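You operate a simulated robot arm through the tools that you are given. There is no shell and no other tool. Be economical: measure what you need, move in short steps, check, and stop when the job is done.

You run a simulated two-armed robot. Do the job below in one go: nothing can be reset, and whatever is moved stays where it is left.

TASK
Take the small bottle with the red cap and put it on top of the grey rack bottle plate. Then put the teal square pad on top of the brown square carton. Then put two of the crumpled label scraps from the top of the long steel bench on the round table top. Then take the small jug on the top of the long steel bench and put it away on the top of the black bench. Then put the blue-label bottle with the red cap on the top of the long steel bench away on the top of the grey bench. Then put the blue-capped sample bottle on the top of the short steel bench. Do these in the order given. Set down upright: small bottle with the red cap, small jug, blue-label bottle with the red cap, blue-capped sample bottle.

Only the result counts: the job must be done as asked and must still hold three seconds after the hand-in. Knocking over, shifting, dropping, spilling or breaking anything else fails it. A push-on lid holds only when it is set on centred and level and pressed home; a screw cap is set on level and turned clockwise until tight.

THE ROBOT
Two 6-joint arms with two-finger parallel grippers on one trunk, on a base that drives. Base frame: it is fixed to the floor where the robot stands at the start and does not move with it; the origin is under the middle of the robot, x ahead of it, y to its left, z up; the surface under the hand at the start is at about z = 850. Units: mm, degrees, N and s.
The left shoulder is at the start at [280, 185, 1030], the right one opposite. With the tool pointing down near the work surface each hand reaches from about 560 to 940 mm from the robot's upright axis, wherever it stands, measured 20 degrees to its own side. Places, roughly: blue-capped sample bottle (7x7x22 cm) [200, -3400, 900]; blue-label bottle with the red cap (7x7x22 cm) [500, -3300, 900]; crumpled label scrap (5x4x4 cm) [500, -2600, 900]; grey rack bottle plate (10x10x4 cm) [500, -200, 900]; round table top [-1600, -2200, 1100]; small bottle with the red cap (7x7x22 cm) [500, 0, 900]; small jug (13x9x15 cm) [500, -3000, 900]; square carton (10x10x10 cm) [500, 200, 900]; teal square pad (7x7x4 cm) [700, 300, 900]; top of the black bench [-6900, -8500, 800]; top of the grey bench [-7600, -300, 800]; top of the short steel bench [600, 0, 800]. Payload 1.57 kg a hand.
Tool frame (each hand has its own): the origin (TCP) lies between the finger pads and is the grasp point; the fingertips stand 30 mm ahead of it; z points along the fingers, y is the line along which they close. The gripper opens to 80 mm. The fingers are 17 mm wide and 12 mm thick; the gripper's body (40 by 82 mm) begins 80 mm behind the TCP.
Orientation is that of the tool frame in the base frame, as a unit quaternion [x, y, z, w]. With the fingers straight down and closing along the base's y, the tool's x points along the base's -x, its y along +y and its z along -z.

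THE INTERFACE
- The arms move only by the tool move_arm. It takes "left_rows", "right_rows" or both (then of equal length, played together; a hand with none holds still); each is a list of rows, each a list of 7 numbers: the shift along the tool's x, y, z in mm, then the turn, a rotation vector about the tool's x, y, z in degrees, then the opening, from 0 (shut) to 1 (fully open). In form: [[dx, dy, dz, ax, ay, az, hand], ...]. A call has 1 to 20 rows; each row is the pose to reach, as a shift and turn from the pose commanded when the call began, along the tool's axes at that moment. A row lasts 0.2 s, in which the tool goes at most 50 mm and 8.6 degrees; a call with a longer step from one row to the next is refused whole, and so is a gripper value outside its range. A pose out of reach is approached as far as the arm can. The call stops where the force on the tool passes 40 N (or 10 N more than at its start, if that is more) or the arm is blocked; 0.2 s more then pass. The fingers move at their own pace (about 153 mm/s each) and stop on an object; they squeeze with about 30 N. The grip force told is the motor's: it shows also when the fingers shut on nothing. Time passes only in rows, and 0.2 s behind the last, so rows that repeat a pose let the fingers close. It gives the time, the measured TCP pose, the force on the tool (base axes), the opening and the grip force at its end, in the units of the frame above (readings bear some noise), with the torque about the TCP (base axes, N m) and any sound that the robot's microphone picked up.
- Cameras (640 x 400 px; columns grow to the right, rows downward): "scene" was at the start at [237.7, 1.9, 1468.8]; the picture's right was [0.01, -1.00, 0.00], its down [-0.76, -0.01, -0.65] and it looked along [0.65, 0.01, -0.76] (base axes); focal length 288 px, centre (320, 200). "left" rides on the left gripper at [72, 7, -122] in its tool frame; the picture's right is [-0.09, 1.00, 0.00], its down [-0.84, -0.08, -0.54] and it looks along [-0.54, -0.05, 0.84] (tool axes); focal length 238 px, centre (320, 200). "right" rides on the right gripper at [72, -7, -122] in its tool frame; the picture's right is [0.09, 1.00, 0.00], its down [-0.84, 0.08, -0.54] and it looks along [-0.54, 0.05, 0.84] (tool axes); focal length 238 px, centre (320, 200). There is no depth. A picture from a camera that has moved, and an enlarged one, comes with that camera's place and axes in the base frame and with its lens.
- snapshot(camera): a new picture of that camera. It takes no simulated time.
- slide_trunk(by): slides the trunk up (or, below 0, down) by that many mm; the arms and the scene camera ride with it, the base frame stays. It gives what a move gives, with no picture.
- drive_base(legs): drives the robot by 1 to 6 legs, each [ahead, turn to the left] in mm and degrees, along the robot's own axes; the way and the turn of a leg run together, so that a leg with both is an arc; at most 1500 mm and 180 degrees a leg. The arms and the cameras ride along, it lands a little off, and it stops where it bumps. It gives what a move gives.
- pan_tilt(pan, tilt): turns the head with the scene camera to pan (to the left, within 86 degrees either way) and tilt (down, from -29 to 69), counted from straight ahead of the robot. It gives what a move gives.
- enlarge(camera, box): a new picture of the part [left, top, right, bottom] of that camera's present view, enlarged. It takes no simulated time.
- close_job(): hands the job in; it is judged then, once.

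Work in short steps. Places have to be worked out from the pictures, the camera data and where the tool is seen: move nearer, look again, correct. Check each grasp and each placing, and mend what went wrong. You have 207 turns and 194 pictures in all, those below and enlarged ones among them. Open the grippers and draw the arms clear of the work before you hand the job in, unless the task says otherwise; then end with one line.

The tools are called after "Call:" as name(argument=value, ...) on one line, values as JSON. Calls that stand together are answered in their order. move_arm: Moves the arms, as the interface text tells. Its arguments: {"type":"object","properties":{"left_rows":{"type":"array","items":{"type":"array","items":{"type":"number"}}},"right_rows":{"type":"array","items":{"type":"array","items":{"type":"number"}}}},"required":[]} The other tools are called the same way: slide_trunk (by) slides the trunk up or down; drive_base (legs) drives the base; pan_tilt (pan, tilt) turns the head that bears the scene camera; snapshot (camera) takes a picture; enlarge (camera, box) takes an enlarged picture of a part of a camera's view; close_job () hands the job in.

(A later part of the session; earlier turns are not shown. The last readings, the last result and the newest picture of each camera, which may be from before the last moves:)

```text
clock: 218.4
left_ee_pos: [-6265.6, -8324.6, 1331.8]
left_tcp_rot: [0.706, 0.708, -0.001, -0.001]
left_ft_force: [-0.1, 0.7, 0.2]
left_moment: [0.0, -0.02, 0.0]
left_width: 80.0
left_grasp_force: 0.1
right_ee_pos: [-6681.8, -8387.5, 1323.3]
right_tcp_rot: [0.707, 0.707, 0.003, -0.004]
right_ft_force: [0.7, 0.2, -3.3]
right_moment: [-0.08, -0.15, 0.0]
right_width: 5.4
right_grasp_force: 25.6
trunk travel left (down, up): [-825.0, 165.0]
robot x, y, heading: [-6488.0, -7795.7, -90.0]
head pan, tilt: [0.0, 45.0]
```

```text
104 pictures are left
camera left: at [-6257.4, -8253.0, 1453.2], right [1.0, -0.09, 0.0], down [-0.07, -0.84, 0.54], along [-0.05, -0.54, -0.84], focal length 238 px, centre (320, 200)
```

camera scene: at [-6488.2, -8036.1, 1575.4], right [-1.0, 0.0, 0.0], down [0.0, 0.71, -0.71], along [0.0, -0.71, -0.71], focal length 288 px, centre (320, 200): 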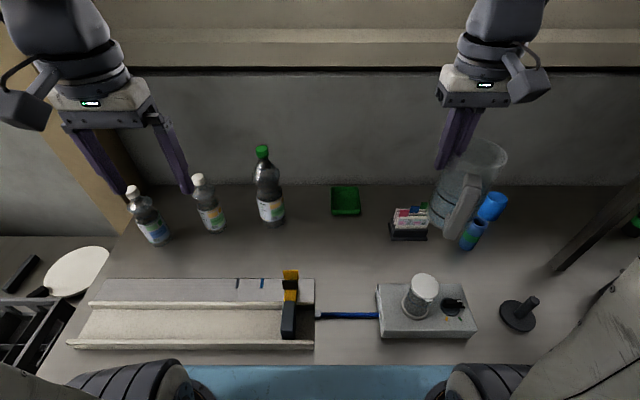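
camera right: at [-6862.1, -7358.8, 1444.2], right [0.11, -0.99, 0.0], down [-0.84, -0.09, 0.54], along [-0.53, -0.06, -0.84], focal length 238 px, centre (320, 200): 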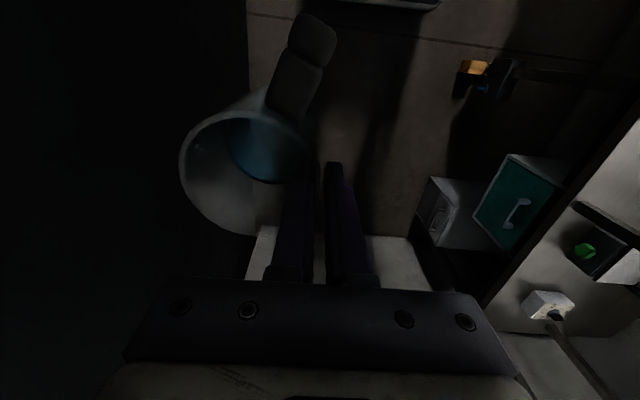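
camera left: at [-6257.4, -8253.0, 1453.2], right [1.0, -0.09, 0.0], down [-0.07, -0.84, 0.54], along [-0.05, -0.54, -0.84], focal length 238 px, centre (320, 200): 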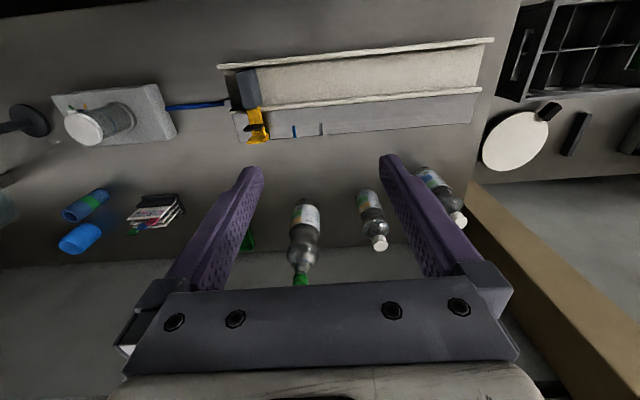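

The free spot is confirmed: jug centre target (-6590, -8515), so TCP (-6553, -8515). I move across at height and lower to bottom ≈ 955.

Call:
move_arm(right_rows=[[-21, 21, 0, 0, 0, 0, 0], [-42, 43, 0, 0, 0, 0, 0], [-63, 64, 0, 0, 0, 0, 0], [-85, 86, 0, 0, 0, 0, 0], [-106, 107, 0, 0, 0, 0, 0], [-127, 129, 0, 0, 0, 0, 0], [-127, 129, 30, 0, 0, 0, 0], [-127, 129, 65, 0, 0, 0, 0], [-127, 129, 100, 0, 0, 0, 0], [-127, 129, 135, 0, 0, 0, 0], [-127, 129, 170, 0, 0, 0, 0], [-127, 129, 205, 0, 0, 0, 0], [-127, 129, 230, 0, 0, 0, 0], [-127, 129, 230, 0, 0, 0, 0]])

Call:
snapshot(camera="scene")

Call:
snapshot(camera="left")

Call:
snapshot(camera="right")

```text
clock: 221.4
left_ee_pos: [-6264.1, -8324.2, 1330.0]
left_tcp_rot: [0.707, 0.707, -0.001, -0.001]
left_ft_force: [-0.5, 1.1, 0.2]
left_moment: [-0.03, 0.01, -0.02]
left_width: 79.8
left_grasp_force: 0.0
right_ee_pos: [-6553.6, -8513.1, 1091.1]
right_tcp_rot: [0.707, 0.707, 0.003, -0.003]
right_ft_force: [0.2, -0.8, -3.4]
right_moment: [-0.09, -0.14, 0.01]
right_width: 5.8
right_grasp_force: 25.7
trunk travel left (down, up): [-825.0, 165.0]
robot x, y, heading: [-6492.5, -7798.2, -90.2]
head pan, tilt: [0.0, 45.0]
```

```text
103 pictures are left
camera scene: at [-6488.2, -8036.2, 1575.4], right [-1.0, 0.0, 0.0], down [0.0, 0.71, -0.71], along [0.0, -0.71, -0.71], focal length 288 px, centre (320, 200)
```

scene: 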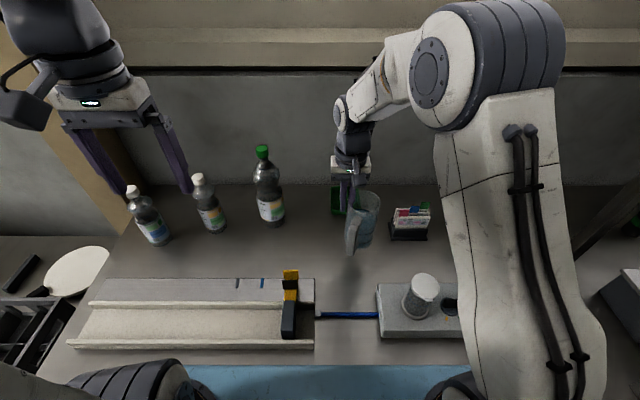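

```text
102 pictures are left
camera left: at [-6257.4, -8253.2, 1453.1], right [1.0, -0.09, 0.0], down [-0.07, -0.84, 0.54], along [-0.05, -0.54, -0.84], focal length 238 px, centre (320, 200)
```

left: 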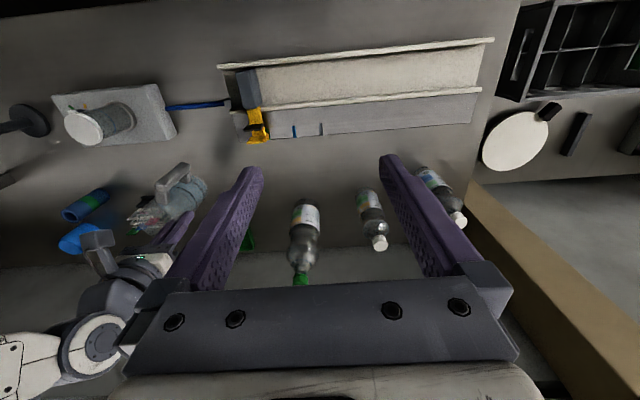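

```text
101 pictures are left
camera right: at [-6559.8, -8443.0, 1213.7], right [1.0, 0.09, 0.0], down [0.08, -0.84, 0.54], along [0.05, -0.53, -0.84], focal length 238 px, centre (320, 200)
```

right: 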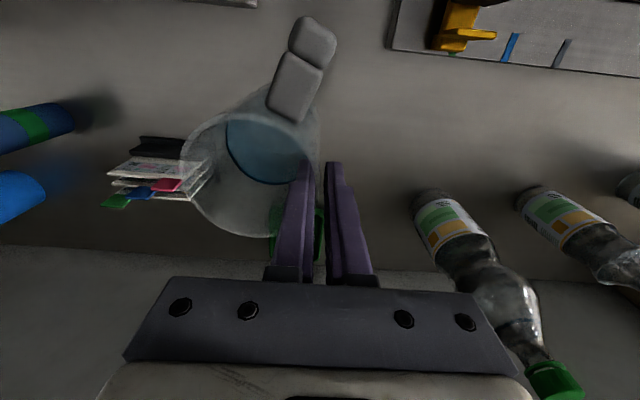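

Clear all around. I lower toward the bench, to jug bottom ≈ 870.

Call:
move_arm(right_rows=[[0, 0, 20, 0, 0, 0, 0], [0, 0, 40, 0, 0, 0, 0], [0, 0, 55, 0, 0, 0, 0], [0, 0, 70, 0, 0, 0, 0], [0, 0, 80, 0, 0, 0, 0], [0, 0, 80, 0, 0, 0, 0]])

Call:
enlarge(camera="scene", box=[280, 150, 440, 310])

```text
clock: 222.8
left_ee_pos: [-6264.3, -8324.8, 1332.1]
left_tcp_rot: [0.707, 0.708, -0.001, 0.0]
left_ft_force: [-0.7, -0.2, 0.2]
left_moment: [0.0, 0.01, -0.02]
left_width: 80.0
left_grasp_force: 0.0
right_ee_pos: [-6551.4, -8511.8, 1009.8]
right_tcp_rot: [0.707, 0.707, 0.003, -0.003]
right_ft_force: [0.6, -0.1, -3.5]
right_moment: [-0.12, -0.16, -0.01]
right_width: 5.5
right_grasp_force: 25.9
trunk travel left (down, up): [-825.0, 165.0]
robot x, y, heading: [-6486.4, -7797.1, -90.5]
head pan, tilt: [0.0, 45.0]
```

```text
2.50 times, centred on (360, 230) of scene
camera zoom: at [-6488.2, -8036.2, 1575.4], right [-1.0, 0.0, 0.0], down [0.0, 0.71, -0.71], along [0.0, -0.71, -0.71], focal length 721 px, centre (220, 125)
```

zoom: 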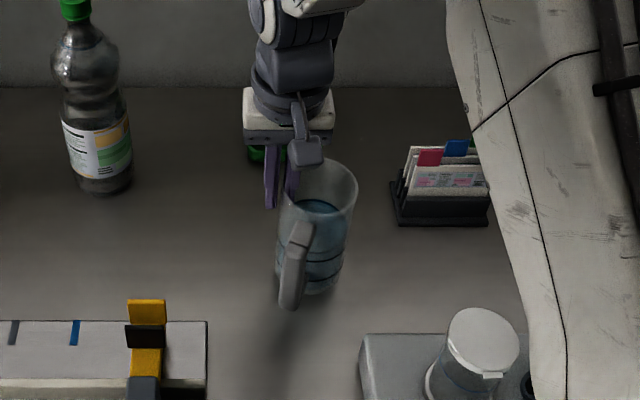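

Still hanging. I lower in 4 mm rows.

Call:
move_arm(right_rows=[[0, 0, 4, 0, 0, 0, 0], [0, 0, 8, 0, 0, 0, 0], [0, 0, 12, 0, 0, 0, 0], [0, 0, 16, 0, 0, 0, 0], [0, 0, 16, 0, 0, 0, 0]])

```text
clock: 224.0
left_ee_pos: [-6265.2, -8326.3, 1331.7]
left_tcp_rot: [0.706, 0.708, 0.0, -0.001]
left_ft_force: [0.1, 0.3, -0.2]
left_moment: [0.01, -0.01, 0.03]
left_width: 80.4
left_grasp_force: 0.1
right_ee_pos: [-6552.4, -8512.0, 995.4]
right_tcp_rot: [0.707, 0.707, 0.003, -0.002]
right_ft_force: [-0.2, -0.5, -4.3]
right_moment: [-0.06, -0.13, -0.01]
right_width: 5.7
right_grasp_force: 25.5
trunk travel left (down, up): [-825.0, 165.0]
robot x, y, heading: [-6488.9, -7792.4, -90.0]
head pan, tilt: [0.0, 45.0]
```

Call:
move_arm(right_rows=[[0, 0, 3, 0, 0, 0, 0], [0, 0, 6, 0, 0, 0, 0], [0, 0, 9, 0, 0, 0, 0], [0, 0, 12, 0, 0, 0, 0], [0, 0, 12, 0, 0, 0, 0]])

Call:
enlarge(camera="scene", box=[280, 150, 440, 310])

```text
clock: 225.2
left_ee_pos: [-6264.1, -8323.5, 1332.7]
left_tcp_rot: [0.707, 0.708, -0.002, 0.0]
left_ft_force: [1.3, -0.2, 0.6]
left_moment: [-0.01, 0.01, -0.01]
left_width: 80.0
left_grasp_force: 0.0
right_ee_pos: [-6551.4, -8512.3, 986.2]
right_tcp_rot: [0.707, 0.707, 0.001, -0.001]
right_ft_force: [2.0, -1.3, 19.2]
right_moment: [-0.05, 0.57, -0.2]
right_width: 5.8
right_grasp_force: 25.9
trunk travel left (down, up): [-825.0, 165.0]
robot x, y, heading: [-6487.1, -7791.0, -90.3]
head pan, tilt: [0.0, 45.0]
```

```text
2.50 times, centred on (360, 230) of scene
camera zoom: at [-6487.9, -8035.1, 1575.7], right [-1.0, 0.0, 0.0], down [0.0, 0.71, -0.71], along [0.0, -0.71, -0.71], focal length 721 px, centre (220, 125)
```

zoom: 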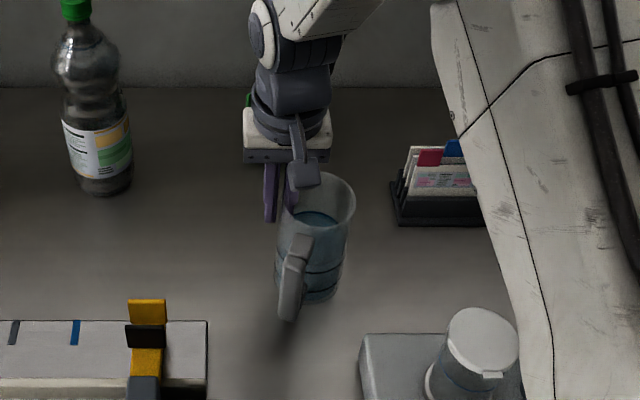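

Contact (19 N). I ease up 1 mm, open to 50 mm, and check before lifting out.

Call:
move_arm(right_rows=[[0, 0, -1.5, 0, 0, 0, 0], [0, 0, -1.5, 0, 0, 0, 0.2], [0, 0, -1.5, 0, 0, 0, 0.4], [0, 0, -1.5, 0, 0, 0, 0.6], [0, 0, -1.5, 0, 0, 0, 0.6]])

Call:
snapshot(camera="right")

```text
clock: 226.4
left_ee_pos: [-6263.7, -8325.4, 1332.2]
left_tcp_rot: [0.706, 0.708, -0.001, -0.001]
left_ft_force: [1.0, -0.1, -0.5]
left_moment: [0.02, 0.01, -0.01]
left_width: 80.2
left_grasp_force: 0.1
right_ee_pos: [-6552.2, -8511.7, 984.9]
right_tcp_rot: [0.707, 0.707, 0.002, -0.002]
right_ft_force: [-0.6, 0.0, 0.3]
right_moment: [0.05, 0.02, 0.03]
right_width: 48.0
right_grasp_force: 0.0
trunk travel left (down, up): [-825.0, 165.0]
robot x, y, heading: [-6490.0, -7797.9, -90.4]
head pan, tilt: [0.0, 45.0]
```

```text
98 pictures are left
camera right: at [-6559.0, -8441.1, 1106.9], right [1.0, 0.09, 0.0], down [0.08, -0.84, 0.54], along [0.05, -0.53, -0.84], focal length 238 px, centre (320, 200)
```

right: 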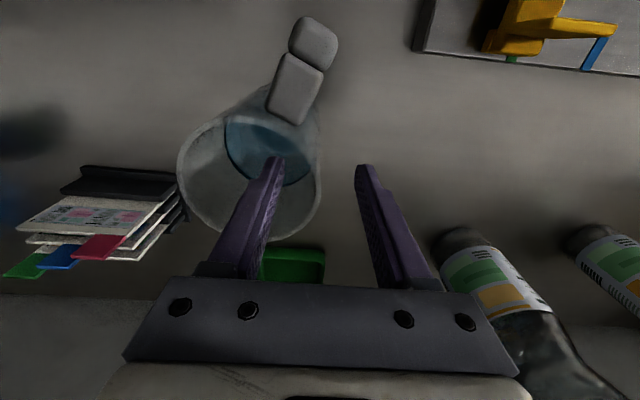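

Released, jug standing. I raise the hand straight up, then retract it to the side.

Call:
move_arm(right_rows=[[0, 0, -25, 0, 0, 0, 0.6], [0, 0, -55, 0, 0, 0, 0.6], [0, 0, -100, 0, 0, 0, 0.6], [0, 0, -145, 0, 0, 0, 0.6], [0, 0, -190, 0, 0, 0, 0.6], [0, 0, -235, 0, 0, 0, 0.6], [0, 0, -280, 0, 0, 0, 1], [0, 0, -325, 0, 0, 0, 1], [35, -30, -345, 0, 0, 0, 1], [70, -60, -345, 0, 0, 0, 1], [105, -90, -345, 0, 0, 0, 1], [140, -125, -345, 0, 0, 0, 1], [175, -155, -345, 0, 0, 0, 1], [175, -155, -345, 0, 0, 0, 1]])

Call:
enlarge(camera="scene", box=[280, 150, 440, 310])

```text
refused: row 9 steps farther than a row can; nothing moved
```

```text
2.50 times, centred on (360, 230) of scene
camera zoom: at [-6488.1, -8035.9, 1575.4], right [-1.0, 0.0, 0.0], down [0.0, 0.71, -0.71], along [0.0, -0.71, -0.71], focal length 721 px, centre (220, 125)
```

zoom: 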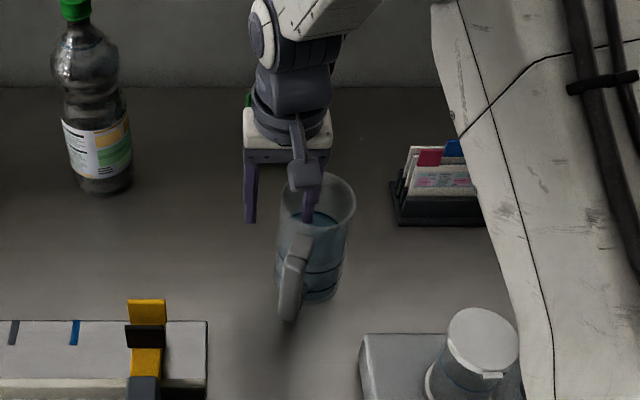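

Call:
move_arm(right_rows=[[0, 0, -25, 0, 0, 0, 0.6], [0, 0, -55, 0, 0, 0, 0.6], [0, 0, -100, 0, 0, 0, 0.6], [0, 0, -145, 0, 0, 0, 0.6], [0, 0, -190, 0, 0, 0, 0.6], [0, 0, -235, 0, 0, 0, 0.6], [0, 0, -280, 0, 0, 0, 1], [0, 0, -325, 0, 0, 0, 1], [30, -25, -345, 0, 0, 0, 1], [65, -55, -345, 0, 0, 0, 1], [100, -85, -345, 0, 0, 0, 1], [135, -115, -345, 0, 0, 0, 1], [170, -145, -345, 0, 0, 0, 1], [200, -175, -345, 0, 0, 0, 1]])

Call:
snapshot(camera="scene")

```text
clock: 229.4
left_ee_pos: [-6263.7, -8324.4, 1331.1]
left_tcp_rot: [0.707, 0.708, 0.0, -0.001]
left_ft_force: [-0.1, 0.5, -0.1]
left_moment: [0.04, 0.02, -0.03]
left_width: 79.8
left_grasp_force: 0.2
right_ee_pos: [-6727.7, -8315.7, 1331.4]
right_tcp_rot: [0.707, 0.707, 0.004, -0.004]
right_ft_force: [0.1, -0.9, -0.2]
right_moment: [-0.01, 0.0, -0.03]
right_width: 79.8
right_grasp_force: 0.1
trunk travel left (down, up): [-825.0, 165.0]
robot x, y, heading: [-6488.4, -7793.2, -90.1]
head pan, tilt: [0.0, 45.0]
```

```text
96 pictures are left
camera scene: at [-6488.1, -8036.0, 1575.4], right [-1.0, 0.0, 0.0], down [0.0, 0.71, -0.71], along [0.0, -0.71, -0.71], focal length 288 px, centre (320, 200)
```

scene: 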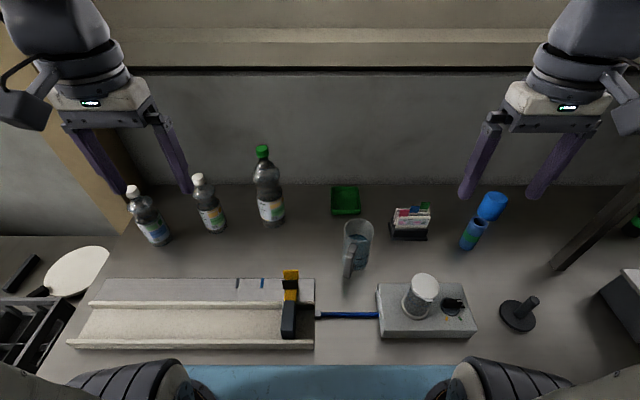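

The jug stands upright on the black bench. I tuck the left hand in, back out, turn left and retrace the aisle.

Call:
move_arm(left_rows=[[20, -40, 0, 0, 0, 0, 1], [40, -80, 0, 0, 0, 0, 1], [60, -100, 0, 0, 0, 0, 1], [60, -100, 0, 0, 0, 0, 1]], right_rows=[[20, 20, 0, 0, 0, 0, 1], [40, 40, 0, 0, 0, 0, 1], [60, 50, 0, 0, 0, 0, 1], [60, 50, 0, 0, 0, 0, 1]])

Call:
drive_base(legs=[[-240, 0], [0, 90], [1050, 0], [1050, 0]])

Call:
pan_tilt(pan=15, tilt=12)

Call:
snapshot(camera="scene")

```text
clock: 230.4
left_ee_pos: [-6373.3, -8291.6, 1331.6]
left_tcp_rot: [0.706, 0.708, -0.001, -0.002]
left_ft_force: [-0.5, 0.8, -0.5]
left_moment: [0.01, 0.02, -0.02]
left_width: 79.9
left_grasp_force: 0.0
left hand out of reach, approached as far as the arm can: row 2, 3, 4
right_ee_pos: [-6681.5, -8300.0, 1331.9]
right_tcp_rot: [0.707, 0.707, 0.003, -0.002]
right_ft_force: [-1.0, 0.4, -0.2]
right_moment: [0.01, -0.01, 0.0]
right_width: 79.8
right_grasp_force: 0.0
right hand out of reach, approached as far as the arm can: row 2, 3, 4
trunk travel left (down, up): [-825.0, 165.0]
robot x, y, heading: [-6487.0, -7792.9, -90.0]
head pan, tilt: [0.0, 45.0]
```

```text
clock: 245.8
left_ee_pos: [-3904.9, -7594.7, 1332.8]
left_tcp_rot: [0.028, 1.0, -0.001, -0.001]
left_ft_force: [0.1, 1.0, 0.2]
left_moment: [0.02, -0.02, -0.03]
left_width: 80.1
left_grasp_force: 0.1
right_ee_pos: [-3915.3, -7903.2, 1332.0]
right_tcp_rot: [0.029, 1.0, -0.001, -0.005]
right_ft_force: [0.0, 0.6, 0.0]
right_moment: [0.0, 0.01, 0.0]
right_width: 79.9
right_grasp_force: 0.0
trunk travel left (down, up): [-825.0, 165.0]
robot x, y, heading: [-4406.6, -7679.4, -3.5]
head pan, tilt: [0.0, 45.0]
```

```text
clock: 246.8
left_ee_pos: [-3905.1, -7595.2, 1333.0]
left_tcp_rot: [0.029, 1.0, 0.0, 0.0]
left_ft_force: [-0.1, 0.5, 0.3]
left_moment: [0.04, -0.02, -0.02]
left_width: 80.0
left_grasp_force: 0.0
right_ee_pos: [-3914.3, -7902.7, 1332.0]
right_tcp_rot: [0.028, 1.0, 0.0, -0.004]
right_ft_force: [-0.6, 0.6, -1.1]
right_moment: [0.0, -0.02, -0.01]
right_width: 80.0
right_grasp_force: 0.0
trunk travel left (down, up): [-825.0, 165.0]
robot x, y, heading: [-4410.4, -7683.9, -3.3]
head pan, tilt: [15.0, 12.0]
```

```text
95 pictures are left
camera scene: at [-4155.7, -7670.9, 1627.0], right [0.2, -0.98, 0.0], down [-0.2, -0.04, -0.98], along [0.96, 0.2, -0.21], focal length 288 px, centre (320, 200)
```

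scene: 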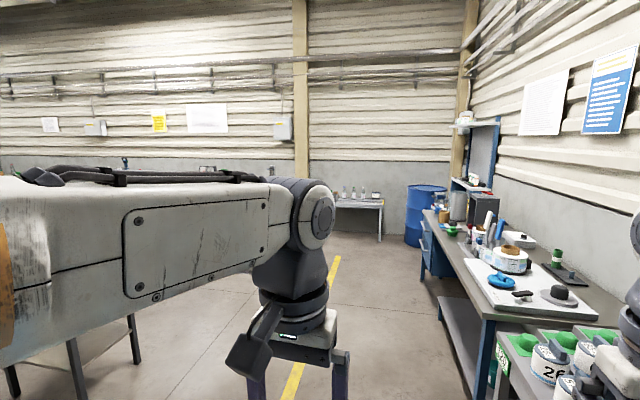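

Heading drifted slightly; I correct and go diagonally to ≈(-700, -6500), then turn to face +y.

Call:
drive_base(legs=[[0, 21], [1300, 0], [1300, 0], [1290, 0], [0, 72.3]])

Call:
pan_tilt(pan=0, tilt=15)

Call:
snapshot(camera="scene")

```text
clock: 269.8
left_ee_pos: [-849.8, -5953.3, 1332.5]
left_tcp_rot: [0.723, -0.691, 0.001, 0.0]
left_ft_force: [0.3, 0.6, 0.1]
left_moment: [0.02, 0.01, 0.0]
left_width: 80.1
left_grasp_force: 0.0
right_ee_pos: [-541.6, -5932.4, 1332.5]
right_tcp_rot: [0.722, -0.692, 0.002, 0.004]
right_ft_force: [0.3, 0.1, 0.9]
right_moment: [0.0, 0.0, 0.01]
right_width: 80.5
right_grasp_force: 0.0
trunk travel left (down, up): [-825.0, 165.0]
robot x, y, heading: [-711.0, -6441.6, 92.5]
head pan, tilt: [15.0, 12.0]
```

```text
clock: 270.5
left_ee_pos: [-850.2, -5954.0, 1332.0]
left_tcp_rot: [0.723, -0.691, 0.001, 0.0]
left_ft_force: [-0.2, -0.2, 0.1]
left_moment: [-0.01, -0.02, -0.01]
left_width: 80.2
left_grasp_force: 0.1
right_ee_pos: [-540.6, -5931.9, 1331.7]
right_tcp_rot: [0.722, -0.692, 0.003, 0.002]
right_ft_force: [0.1, 0.3, 0.8]
right_moment: [-0.01, 0.04, -0.01]
right_width: 80.1
right_grasp_force: 0.1
trunk travel left (down, up): [-825.0, 165.0]
robot x, y, heading: [-714.3, -6443.3, 92.6]
head pan, tilt: [0.0, 15.0]
```

```text
94 pictures are left
camera scene: at [-723.4, -6191.0, 1622.3], right [1.0, 0.04, 0.0], down [0.01, -0.26, -0.97], along [-0.04, 0.97, -0.26], focal length 288 px, centre (320, 200)
```

scene: 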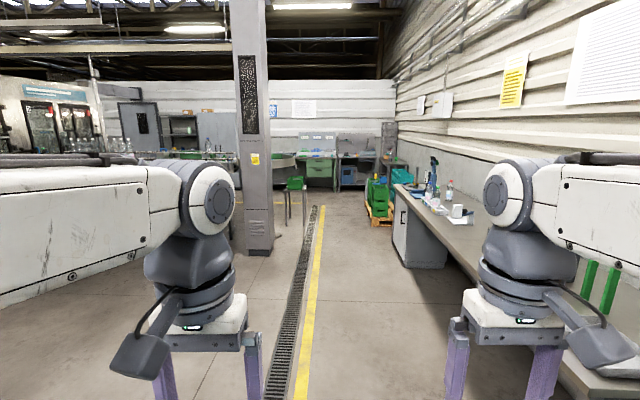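

The aisle back is clear. I drive to y≈-3350 and turn right to face the long bench.

Call:
drive_base(legs=[[0, -3], [1300, 0], [1300, 0], [490, 0], [0, -90]])

Call:
pan_tilt(pan=0, tilt=32)

Call:
snapshot(camera="scene")

```text
clock: 290.1
left_ee_pos: [-152.8, -3221.2, 1332.7]
left_tcp_rot: [0.019, 1.0, -0.001, 0.0]
left_ft_force: [0.1, 0.6, -1.0]
left_moment: [0.03, 0.01, -0.03]
left_width: 80.1
left_grasp_force: 0.0
right_ee_pos: [-157.1, -3530.1, 1331.7]
right_tcp_rot: [0.02, 1.0, 0.0, -0.005]
right_ft_force: [-0.9, -0.3, -0.2]
right_moment: [0.0, -0.01, 0.01]
right_width: 80.0
right_grasp_force: 0.1
trunk travel left (down, up): [-825.0, 165.0]
robot x, y, heading: [-652.7, -3316.6, -2.4]
head pan, tilt: [0.0, 15.0]
```

```text
clock: 290.9
left_ee_pos: [-152.3, -3221.1, 1332.0]
left_tcp_rot: [0.019, 1.0, -0.001, -0.001]
left_ft_force: [-0.6, 0.0, -0.2]
left_moment: [0.02, -0.03, 0.0]
left_width: 80.1
left_grasp_force: 0.0
right_ee_pos: [-157.0, -3530.8, 1332.3]
right_tcp_rot: [0.02, 1.0, 0.0, -0.004]
right_ft_force: [-0.3, -0.4, 0.1]
right_moment: [-0.02, 0.0, 0.0]
right_width: 80.0
right_grasp_force: 0.2
trunk travel left (down, up): [-825.0, 165.0]
robot x, y, heading: [-650.9, -3315.8, -2.6]
head pan, tilt: [0.0, 32.0]
```

```text
93 pictures are left
camera scene: at [-403.0, -3326.2, 1595.0], right [-0.04, -1.0, 0.0], down [-0.53, 0.02, -0.85], along [0.85, -0.04, -0.53], focal length 288 px, centre (320, 200)
```

scene: 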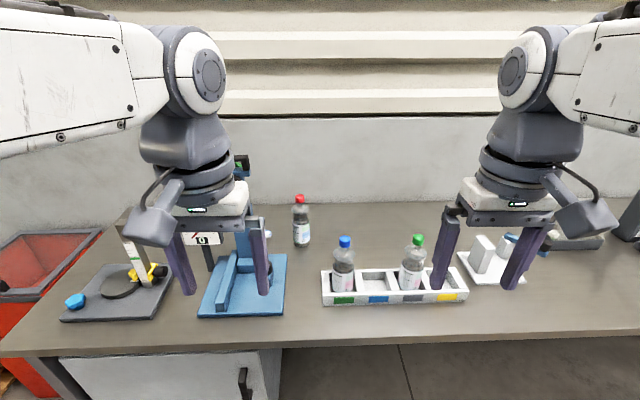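

The red-capped blue-label bottle is at ≈(467, -3296); the blue-capped sample bottle sits in a rack at ≈(230, -3428). I'll take the red-capped one with the left hand from a stance at y≈-3470, keeping clear of the blue stand.

Call:
drive_base(legs=[[0, -38], [245, 0], [0, 40.5], [140, 0]])

Call:
pan_tilt(pan=10, tilt=38)

Call:
snapshot(camera="scene")

Call:
snapshot(camera="left")

```text
clock: 297.3
left_ee_pos: [168.8, -3357.2, 1331.9]
left_tcp_rot: [-0.004, 1.0, 0.0, -0.001]
left_ft_force: [-1.1, 0.9, 0.0]
left_moment: [0.05, -0.02, -0.01]
left_width: 80.0
left_grasp_force: 0.0
right_ee_pos: [177.7, -3666.1, 1331.3]
right_tcp_rot: [-0.003, 1.0, 0.0, -0.004]
right_ft_force: [-1.1, -0.4, 0.7]
right_moment: [0.01, -0.04, 0.01]
right_width: 80.1
right_grasp_force: 0.2
trunk travel left (down, up): [-825.0, 165.0]
robot x, y, heading: [-326.2, -3476.7, -0.1]
head pan, tilt: [0.0, 32.0]
```

```text
clock: 298.1
left_ee_pos: [170.1, -3357.4, 1331.2]
left_tcp_rot: [-0.004, 1.0, -0.001, -0.001]
left_ft_force: [1.1, -0.2, 0.4]
left_moment: [-0.02, -0.03, -0.03]
left_width: 79.9
left_grasp_force: 0.0
right_ee_pos: [178.1, -3666.9, 1331.7]
right_tcp_rot: [-0.003, 1.0, 0.0, -0.005]
right_ft_force: [0.2, 0.5, 0.1]
right_moment: [0.0, -0.01, 0.04]
right_width: 80.1
right_grasp_force: 0.1
trunk travel left (down, up): [-825.0, 165.0]
robot x, y, heading: [-327.3, -3475.7, 0.1]
head pan, tilt: [10.0, 38.0]
```

```text
92 pictures are left
camera scene: at [-81.0, -3459.1, 1585.7], right [0.18, -0.98, 0.0], down [-0.61, -0.11, -0.79], along [0.78, 0.14, -0.62], focal length 288 px, centre (320, 200)
```

scene: 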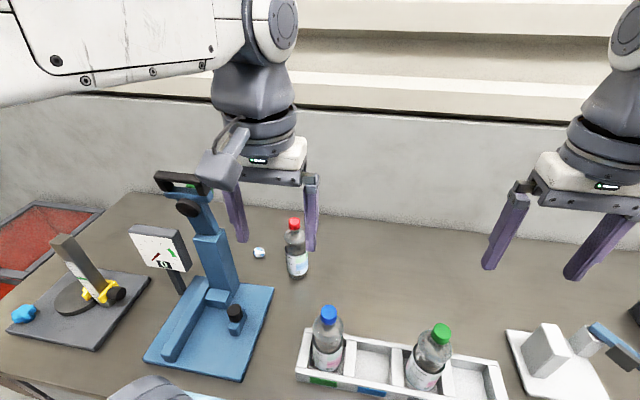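

```text
91 pictures are left
camera left: at [98.1, -3351.4, 1453.7], right [0.08, 1.0, 0.0], down [0.84, -0.07, 0.54], along [0.54, -0.05, -0.84], focal length 238 px, centre (320, 200)
```

left: 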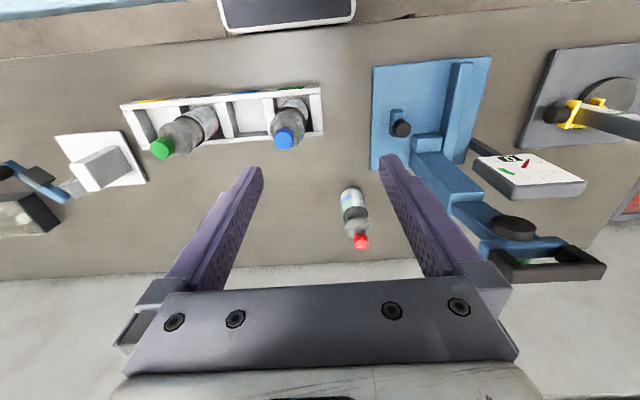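

The cap is at ≈(461, -3294). I move the left hand over it and down to z≈1130.

Call:
move_arm(left_rows=[[-42, 9, 0, 0, 0, 0, 1], [-84, 18, 0, 0, 0, 0, 1], [-126, 27, 0, 0, 0, 0, 1], [-168, 36, 0, 0, 0, 0, 1], [-210, 45, 0, 0, 0, 0, 1], [-252, 54, 0, 0, 0, 0, 1], [-291, 63, 0, 0, 0, 0, 1], [-291, 63, 45, 0, 0, 0, 1], [-291, 63, 90, 0, 0, 0, 1], [-291, 63, 135, 0, 0, 0, 1], [-291, 63, 180, 0, 0, 0, 1], [-291, 63, 205, 0, 0, 0, 1], [-291, 63, 205, 0, 0, 0, 1]])

Call:
snapshot(camera="left")

Call:
snapshot(camera="scene")

```text
clock: 300.9
left_ee_pos: [460.0, -3292.2, 1124.7]
left_tcp_rot: [-0.004, 1.0, -0.001, -0.001]
left_ft_force: [0.5, -0.2, 0.0]
left_moment: [0.02, -0.02, -0.01]
left_width: 80.0
left_grasp_force: 0.0
right_ee_pos: [179.3, -3666.0, 1332.6]
right_tcp_rot: [-0.002, 1.0, 0.0, -0.004]
right_ft_force: [-0.8, 0.5, -0.7]
right_moment: [0.01, 0.0, -0.02]
right_width: 80.0
right_grasp_force: 0.0
trunk travel left (down, up): [-825.0, 165.0]
robot x, y, heading: [-328.3, -3473.1, -0.2]
head pan, tilt: [10.0, 38.0]
```

```text
90 pictures are left
camera left: at [387.4, -3286.3, 1246.7], right [0.08, 1.0, 0.0], down [0.84, -0.07, 0.54], along [0.54, -0.05, -0.84], focal length 238 px, centre (320, 200)
```

left: 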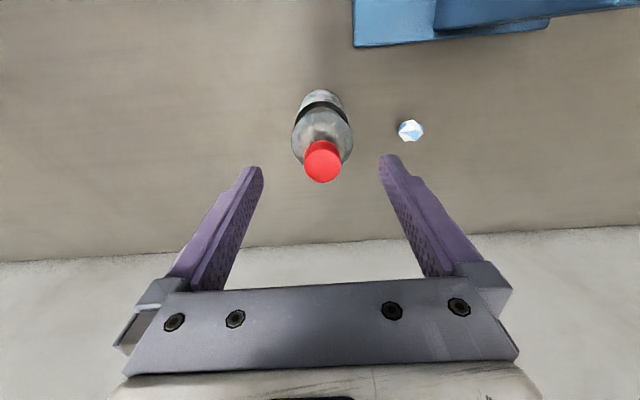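

```text
89 pictures are left
camera scene: at [-81.0, -3459.0, 1585.7], right [0.18, -0.98, 0.0], down [-0.61, -0.11, -0.79], along [0.78, 0.14, -0.62], focal length 288 px, centre (320, 200)
```

scene: 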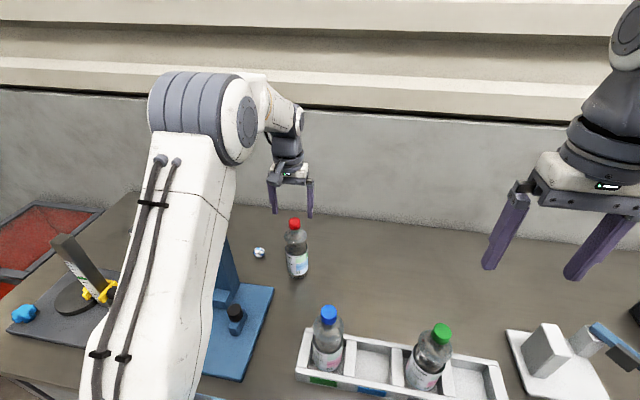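

Cap at ≈(463, -3292). Lower to z≈1060 and half close to check.

Call:
move_arm(left_rows=[[-3, 0, 30, 0, 0, 0, 1], [-3, 0, 64, 0, 0, 0, 1], [-3, 0, 64, 0, 0, 0, 1], [-3, 0, 64, 0, 0, 0, 0.6], [-3, 0, 64, 0, 0, 0, 0.47]])

Call:
snapshot(camera="left")

```text
clock: 302.1
left_ee_pos: [462.1, -3291.1, 1062.2]
left_tcp_rot: [-0.003, 1.0, -0.001, -0.001]
left_ft_force: [0.1, 1.2, 0.9]
left_moment: [0.02, 0.0, -0.02]
left_width: 37.9
left_grasp_force: 0.1
right_ee_pos: [179.3, -3667.0, 1332.0]
right_tcp_rot: [-0.003, 1.0, 0.0, -0.005]
right_ft_force: [-0.8, -0.1, -0.3]
right_moment: [-0.03, -0.01, -0.03]
right_width: 79.7
right_grasp_force: 0.1
trunk travel left (down, up): [-825.0, 165.0]
robot x, y, heading: [-327.1, -3476.2, -0.1]
head pan, tilt: [10.0, 38.0]
```

```text
88 pictures are left
camera left: at [391.8, -3285.7, 1183.1], right [0.08, 1.0, 0.0], down [0.84, -0.07, 0.54], along [0.54, -0.05, -0.84], focal length 238 px, centre (320, 200)
```

left: 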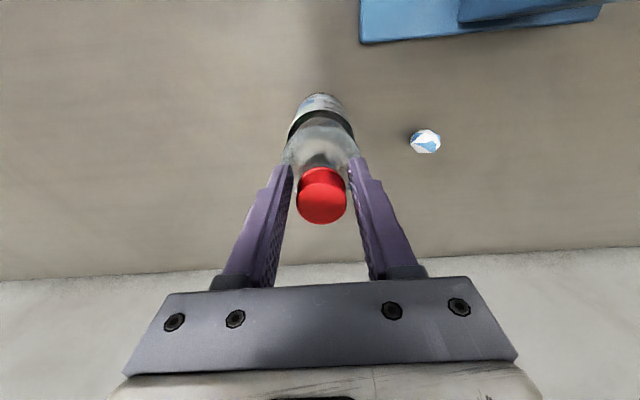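

Same view as the earlier good grasp. I close and lift 60 mm.

Call:
move_arm(left_rows=[[0, 0, 0, 0, 0, 0, 0.2], [0, 0, 0, 0, 0, 0, 0.1], [0, 0, 0, 0, 0, 0, 0.0], [0, 0, 0, 0, 0, 0, 0.0], [0, 0, -20, 0, 0, 0, 0.0], [0, 0, -45, 0, 0, 0, 0.0], [0, 0, -60, 0, 0, 0, 0.0], [0, 0, -60, 0, 0, 0, 0.0]])

Call:
snapshot(camera="scene")

```text
clock: 303.9
left_ee_pos: [462.4, -3291.4, 1122.0]
left_tcp_rot: [-0.004, 1.0, -0.001, -0.001]
left_ft_force: [0.3, -0.1, -4.8]
left_moment: [0.13, 0.03, 0.03]
left_width: 30.6
left_grasp_force: 29.8
right_ee_pos: [179.2, -3666.2, 1331.9]
right_tcp_rot: [-0.003, 1.0, 0.0, -0.005]
right_ft_force: [-0.6, 0.5, 0.4]
right_moment: [-0.01, 0.04, -0.04]
right_width: 80.1
right_grasp_force: 0.1
trunk travel left (down, up): [-825.0, 165.0]
robot x, y, heading: [-324.7, -3479.3, -0.0]
head pan, tilt: [10.0, 38.0]
```

```text
87 pictures are left
camera scene: at [-80.9, -3459.0, 1585.6], right [0.18, -0.98, 0.0], down [-0.61, -0.11, -0.79], along [0.78, 0.14, -0.62], focal length 288 px, centre (320, 200)
```

scene: 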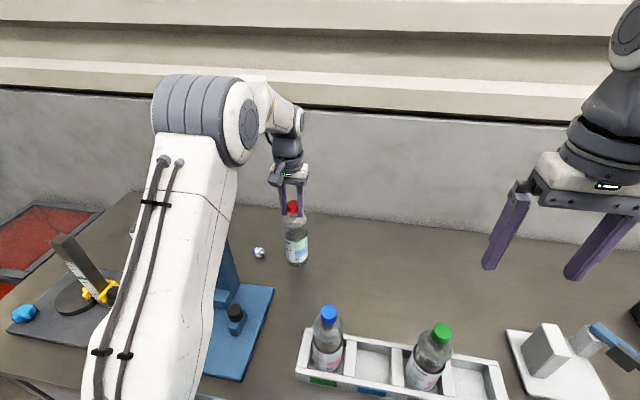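

The bottle is held (≈5 N). I raise it to z≈1331 and draw it back.

Call:
move_arm(left_rows=[[0, 0, -40, 0, 0, 0, 0], [0, 0, -80, 0, 0, 0, 0], [0, 0, -120, 0, 0, 0, 0], [0, 0, -160, 0, 0, 0, 0], [0, 0, -200, 0, 0, 0, 0], [30, -3, -210, 0, 0, 0, 0], [65, -6, -210, 0, 0, 0, 0], [100, -10, -210, 0, 0, 0, 0], [135, -14, -210, 0, 0, 0, 0], [170, -18, -210, 0, 0, 0, 0], [205, -22, -210, 0, 0, 0, 0], [240, -25, -210, 0, 0, 0, 0], [270, -29, -210, 0, 0, 0, 0], [270, -29, -210, 0, 0, 0, 0]])

Call:
drive_base(legs=[[-330, 0], [0, 90]])

Call:
pan_tilt(pan=20, tilt=12)

Call:
snapshot(camera="scene")

Call:
pan_tilt(pan=75, tilt=12)

Call:
snapshot(camera="scene")

```text
clock: 306.9
left_ee_pos: [195.1, -3324.4, 1331.7]
left_tcp_rot: [-0.004, 1.0, 0.0, -0.001]
left_ft_force: [-0.5, 0.3, -4.9]
left_moment: [-0.03, 0.05, -0.01]
left_width: 30.6
left_grasp_force: 30.0
right_ee_pos: [178.4, -3666.7, 1332.6]
right_tcp_rot: [-0.002, 1.0, -0.001, -0.004]
right_ft_force: [-0.5, 0.1, -0.4]
right_moment: [-0.01, 0.0, 0.01]
right_width: 80.0
right_grasp_force: 0.0
trunk travel left (down, up): [-825.0, 165.0]
robot x, y, heading: [-327.0, -3474.8, 0.4]
head pan, tilt: [10.0, 38.0]
```

```text
clock: 312.8
left_ee_pos: [-796.5, -2950.1, 1331.4]
left_tcp_rot: [-0.705, 0.709, -0.001, 0.0]
left_ft_force: [-0.4, 0.2, -5.9]
left_moment: [-0.06, -0.01, -0.01]
left_width: 30.3
left_grasp_force: 29.3
right_ee_pos: [-453.6, -2973.7, 1330.4]
right_tcp_rot: [-0.703, 0.711, -0.003, -0.004]
right_ft_force: [0.6, -0.1, 0.6]
right_moment: [-0.02, -0.01, 0.03]
right_width: 79.9
right_grasp_force: 0.0
trunk travel left (down, up): [-825.0, 165.0]
robot x, y, heading: [-650.8, -3475.2, 89.3]
head pan, tilt: [10.0, 38.0]
```

```text
clock: 313.7
left_ee_pos: [-796.6, -2950.7, 1333.0]
left_tcp_rot: [-0.704, 0.71, -0.001, 0.001]
left_ft_force: [0.6, 0.2, -5.4]
left_moment: [-0.03, -0.03, 0.01]
left_width: 30.3
left_grasp_force: 30.1
right_ee_pos: [-453.1, -2972.9, 1332.3]
right_tcp_rot: [-0.703, 0.711, -0.003, -0.003]
right_ft_force: [0.6, 0.2, 0.3]
right_moment: [0.02, 0.0, -0.01]
right_width: 80.0
right_grasp_force: 0.0
trunk travel left (down, up): [-825.0, 165.0]
robot x, y, heading: [-651.3, -3473.8, 89.1]
head pan, tilt: [20.0, 12.0]
```

```text
86 pictures are left
camera scene: at [-680.6, -3226.8, 1627.0], right [0.94, 0.33, 0.0], down [0.07, -0.2, -0.98], along [-0.32, 0.92, -0.21], focal length 288 px, centre (320, 200)
```

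scene: 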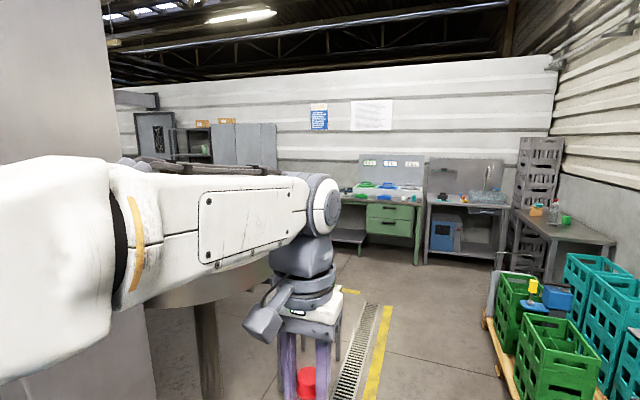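

```text
clock: 314.9
left_ee_pos: [-796.1, -2950.7, 1331.5]
left_tcp_rot: [-0.705, 0.709, -0.001, 0.0]
left_ft_force: [0.2, 0.1, -5.1]
left_moment: [-0.01, -0.03, -0.03]
left_width: 30.3
left_grasp_force: 30.0
right_ee_pos: [-453.6, -2974.0, 1332.1]
right_tcp_rot: [-0.703, 0.711, -0.003, -0.003]
right_ft_force: [-0.2, 0.4, 0.5]
right_moment: [0.01, 0.0, -0.02]
right_width: 80.0
right_grasp_force: 0.0
trunk travel left (down, up): [-825.0, 165.0]
robot x, y, heading: [-652.9, -3475.6, 89.4]
head pan, tilt: [75.0, 12.0]
```

```text
85 pictures are left
camera scene: at [-739.6, -3289.5, 1627.1], right [0.27, 0.96, 0.0], down [0.2, -0.06, -0.98], along [-0.94, 0.27, -0.21], focal length 288 px, centre (320, 200)
```

scene: 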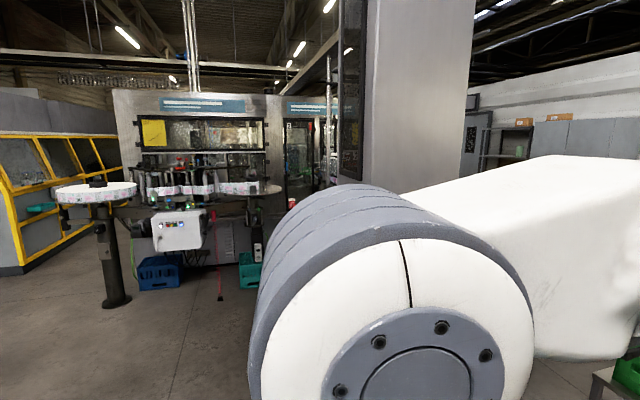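

The way leads past the start area and then along the far wall. I drive to y≈-500, turn left to face -x and look.

Call:
drive_base(legs=[[0, 1], [1450, 0], [1450, 0], [0, 90]])

Call:
pan_tilt(pan=0, tilt=14)

Call:
snapshot(camera="scene")

```text
clock: 333.1
left_ee_pos: [-1177.1, -749.8, 1333.0]
left_tcp_rot: [1.0, 0.005, 0.0, -0.001]
left_ft_force: [0.3, 0.3, -4.9]
left_moment: [-0.02, -0.04, -0.01]
left_width: 29.6
left_grasp_force: 29.9
right_ee_pos: [-1160.1, -407.3, 1332.2]
right_tcp_rot: [1.0, 0.004, 0.004, 0.0]
right_ft_force: [-0.1, -0.2, 0.1]
right_moment: [0.0, -0.05, 0.0]
right_width: 80.1
right_grasp_force: 0.0
trunk travel left (down, up): [-825.0, 165.0]
robot x, y, heading: [-652.9, -594.9, -179.5]
head pan, tilt: [75.0, 12.0]
```

```text
clock: 334.5
left_ee_pos: [-1176.9, -749.3, 1333.4]
left_tcp_rot: [1.0, 0.005, 0.001, -0.001]
left_ft_force: [0.3, -0.4, -4.4]
left_moment: [-0.01, -0.03, 0.0]
left_width: 29.6
left_grasp_force: 30.1
right_ee_pos: [-1160.6, -408.0, 1332.6]
right_tcp_rot: [1.0, 0.005, 0.004, 0.0]
right_ft_force: [-0.3, -0.2, 0.3]
right_moment: [0.02, 0.0, -0.02]
right_width: 79.9
right_grasp_force: 0.0
trunk travel left (down, up): [-825.0, 165.0]
robot x, y, heading: [-654.1, -593.1, -179.8]
head pan, tilt: [0.0, 14.0]
```

```text
84 pictures are left
camera scene: at [-907.5, -596.4, 1623.8], right [-0.01, 1.0, 0.0], down [0.24, 0.0, -0.97], along [-0.97, -0.01, -0.24], focal length 288 px, centre (320, 200)
```

scene: 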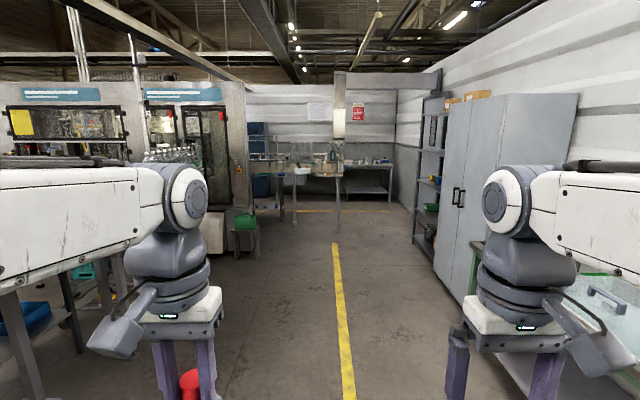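

The aisle is clear. I enlarge the far end to identify the grey bench.

Call:
enlarge(camera="scene", box=[230, 120, 430, 245])

```text
3.20 times, centred on (330, 182) of scene
camera zoom: at [-907.5, -596.4, 1623.8], right [-0.01, 1.0, 0.0], down [0.24, 0.0, -0.97], along [-0.97, -0.01, -0.24], focal length 923 px, centre (288, 256)
```

zoom: 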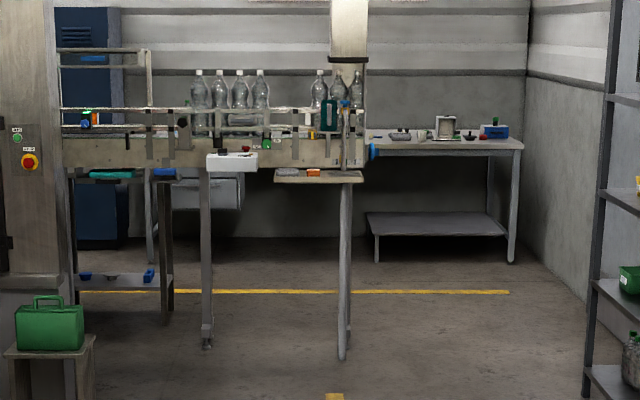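

A conveyor ends at about (-5300, -215); the grey bench (centre y≈-300) is behind it. I go diagonally to (-4800, +270), which passes between conveyor end and cabinets.

Call:
drive_base(legs=[[0, -12], [1410, 0], [1410, 0], [1410, 0], [0, 12]])

Call:
pan_tilt(pan=15, tilt=20)

Call:
snapshot(camera="scene")

```text
clock: 356.5
left_ee_pos: [-5338.5, 177.4, 1330.9]
left_tcp_rot: [1.0, -0.005, 0.001, -0.001]
left_ft_force: [0.3, -0.1, -4.0]
left_moment: [-0.02, -0.06, 0.02]
left_width: 29.5
left_grasp_force: 30.3
right_ee_pos: [-5314.6, 519.9, 1331.9]
right_tcp_rot: [1.0, -0.006, 0.004, 0.0]
right_ft_force: [0.8, 0.7, 0.5]
right_moment: [-0.06, 0.01, -0.06]
right_width: 79.9
right_grasp_force: 0.1
trunk travel left (down, up): [-825.0, 165.0]
robot x, y, heading: [-4812.6, 320.3, 179.4]
head pan, tilt: [0.0, 14.0]
```

```text
clock: 357.3
left_ee_pos: [-5337.8, 176.8, 1332.2]
left_tcp_rot: [1.0, -0.006, 0.0, 0.0]
left_ft_force: [0.2, 0.1, -4.4]
left_moment: [-0.03, -0.09, 0.01]
left_width: 29.4
left_grasp_force: 29.1
right_ee_pos: [-5314.7, 519.5, 1331.6]
right_tcp_rot: [1.0, -0.005, 0.005, -0.001]
right_ft_force: [-0.1, 1.1, -0.5]
right_moment: [0.02, 0.02, -0.01]
right_width: 79.9
right_grasp_force: 0.1
trunk travel left (down, up): [-825.0, 165.0]
robot x, y, heading: [-4813.2, 321.2, 179.3]
head pan, tilt: [15.0, 20.0]
```

```text
82 pictures are left
camera scene: at [-5062.4, 299.8, 1614.1], right [-0.24, 0.97, 0.0], down [0.33, 0.08, -0.94], along [-0.91, -0.23, -0.34], focal length 288 px, centre (320, 200)
```

scene: 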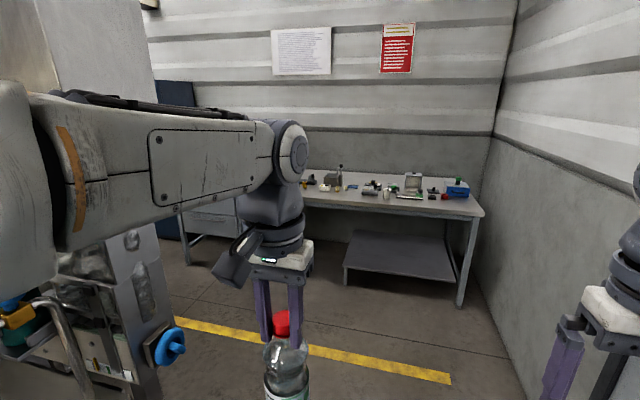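

The grip width reading fell slightly; I check the held bottle with the left camera.

Call:
snapshot(camera="left")

Call:
enlarge(camera="scene", box=[280, 150, 500, 320])

```text
81 pictures are left
camera left: at [-5266.0, 169.0, 1453.7], right [-0.1, -0.99, 0.0], down [-0.84, 0.09, 0.54], along [-0.54, 0.06, -0.84], focal length 238 px, centre (320, 200)
```

left: 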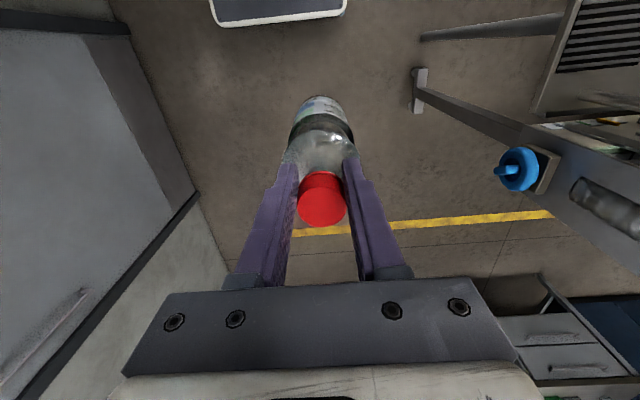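

```text
2.35 times, centred on (390, 235) of scene
camera zoom: at [-5062.4, 299.8, 1614.1], right [-0.24, 0.97, 0.0], down [0.33, 0.08, -0.94], along [-0.91, -0.23, -0.34], focal length 679 px, centre (155, 118)
```

zoom: 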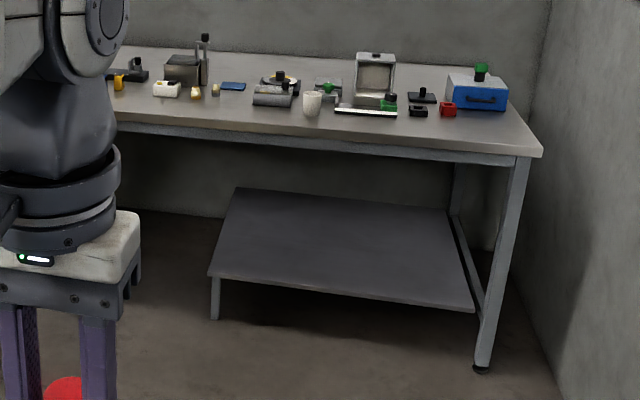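

Bottle unchanged in the grip. The grey bench front edge is at x≈-7060 with a free strip in front of the objects near y≈400. I drive closer to about (-6450, 470).

Call:
drive_base(legs=[[0, -5], [820, 0], [820, 0], [0, 5.7]])

Call:
pan_tilt(pan=0, tilt=38)

Call:
snapshot(camera="scene")

```text
clock: 366.7
left_ee_pos: [-6982.1, 335.9, 1332.4]
left_tcp_rot: [1.0, 0.003, 0.001, -0.001]
left_ft_force: [-0.5, 0.7, -5.1]
left_moment: [-0.05, -0.1, -0.01]
left_width: 29.4
left_grasp_force: 30.2
right_ee_pos: [-6963.2, 679.4, 1331.6]
right_tcp_rot: [1.0, 0.002, 0.005, 0.0]
right_ft_force: [-0.7, 0.3, 0.0]
right_moment: [-0.01, 0.01, 0.0]
right_width: 80.0
right_grasp_force: 0.1
trunk travel left (down, up): [-825.0, 165.0]
robot x, y, heading: [-6456.9, 483.3, -179.8]
head pan, tilt: [15.0, 20.0]
```

```text
clock: 367.5
left_ee_pos: [-6981.6, 336.1, 1331.4]
left_tcp_rot: [1.0, 0.003, 0.002, -0.001]
left_ft_force: [-0.8, 0.0, -4.7]
left_moment: [-0.01, -0.07, 0.01]
left_width: 29.3
left_grasp_force: 30.4
right_ee_pos: [-6963.6, 678.3, 1332.7]
right_tcp_rot: [1.0, 0.002, 0.004, 0.0]
right_ft_force: [0.3, -0.2, -0.2]
right_moment: [0.02, -0.04, -0.04]
right_width: 80.1
right_grasp_force: 0.0
trunk travel left (down, up): [-825.0, 165.0]
robot x, y, heading: [-6460.0, 484.8, -179.9]
head pan, tilt: [0.0, 38.0]
```

```text
79 pictures are left
camera scene: at [-6704.8, 487.0, 1585.7], right [0.0, 1.0, 0.0], down [0.62, 0.0, -0.79], along [-0.79, 0.0, -0.62], focal length 288 px, centre (320, 200)
```

scene: 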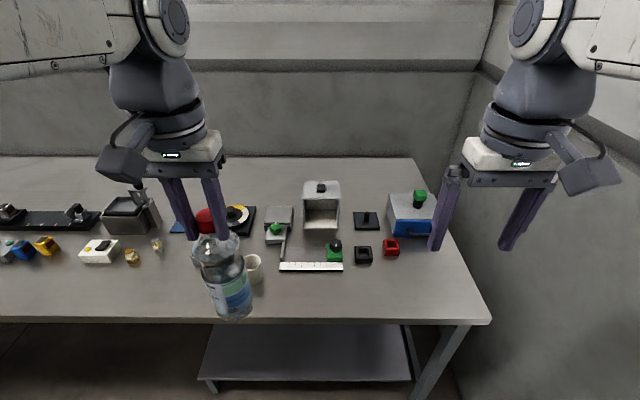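

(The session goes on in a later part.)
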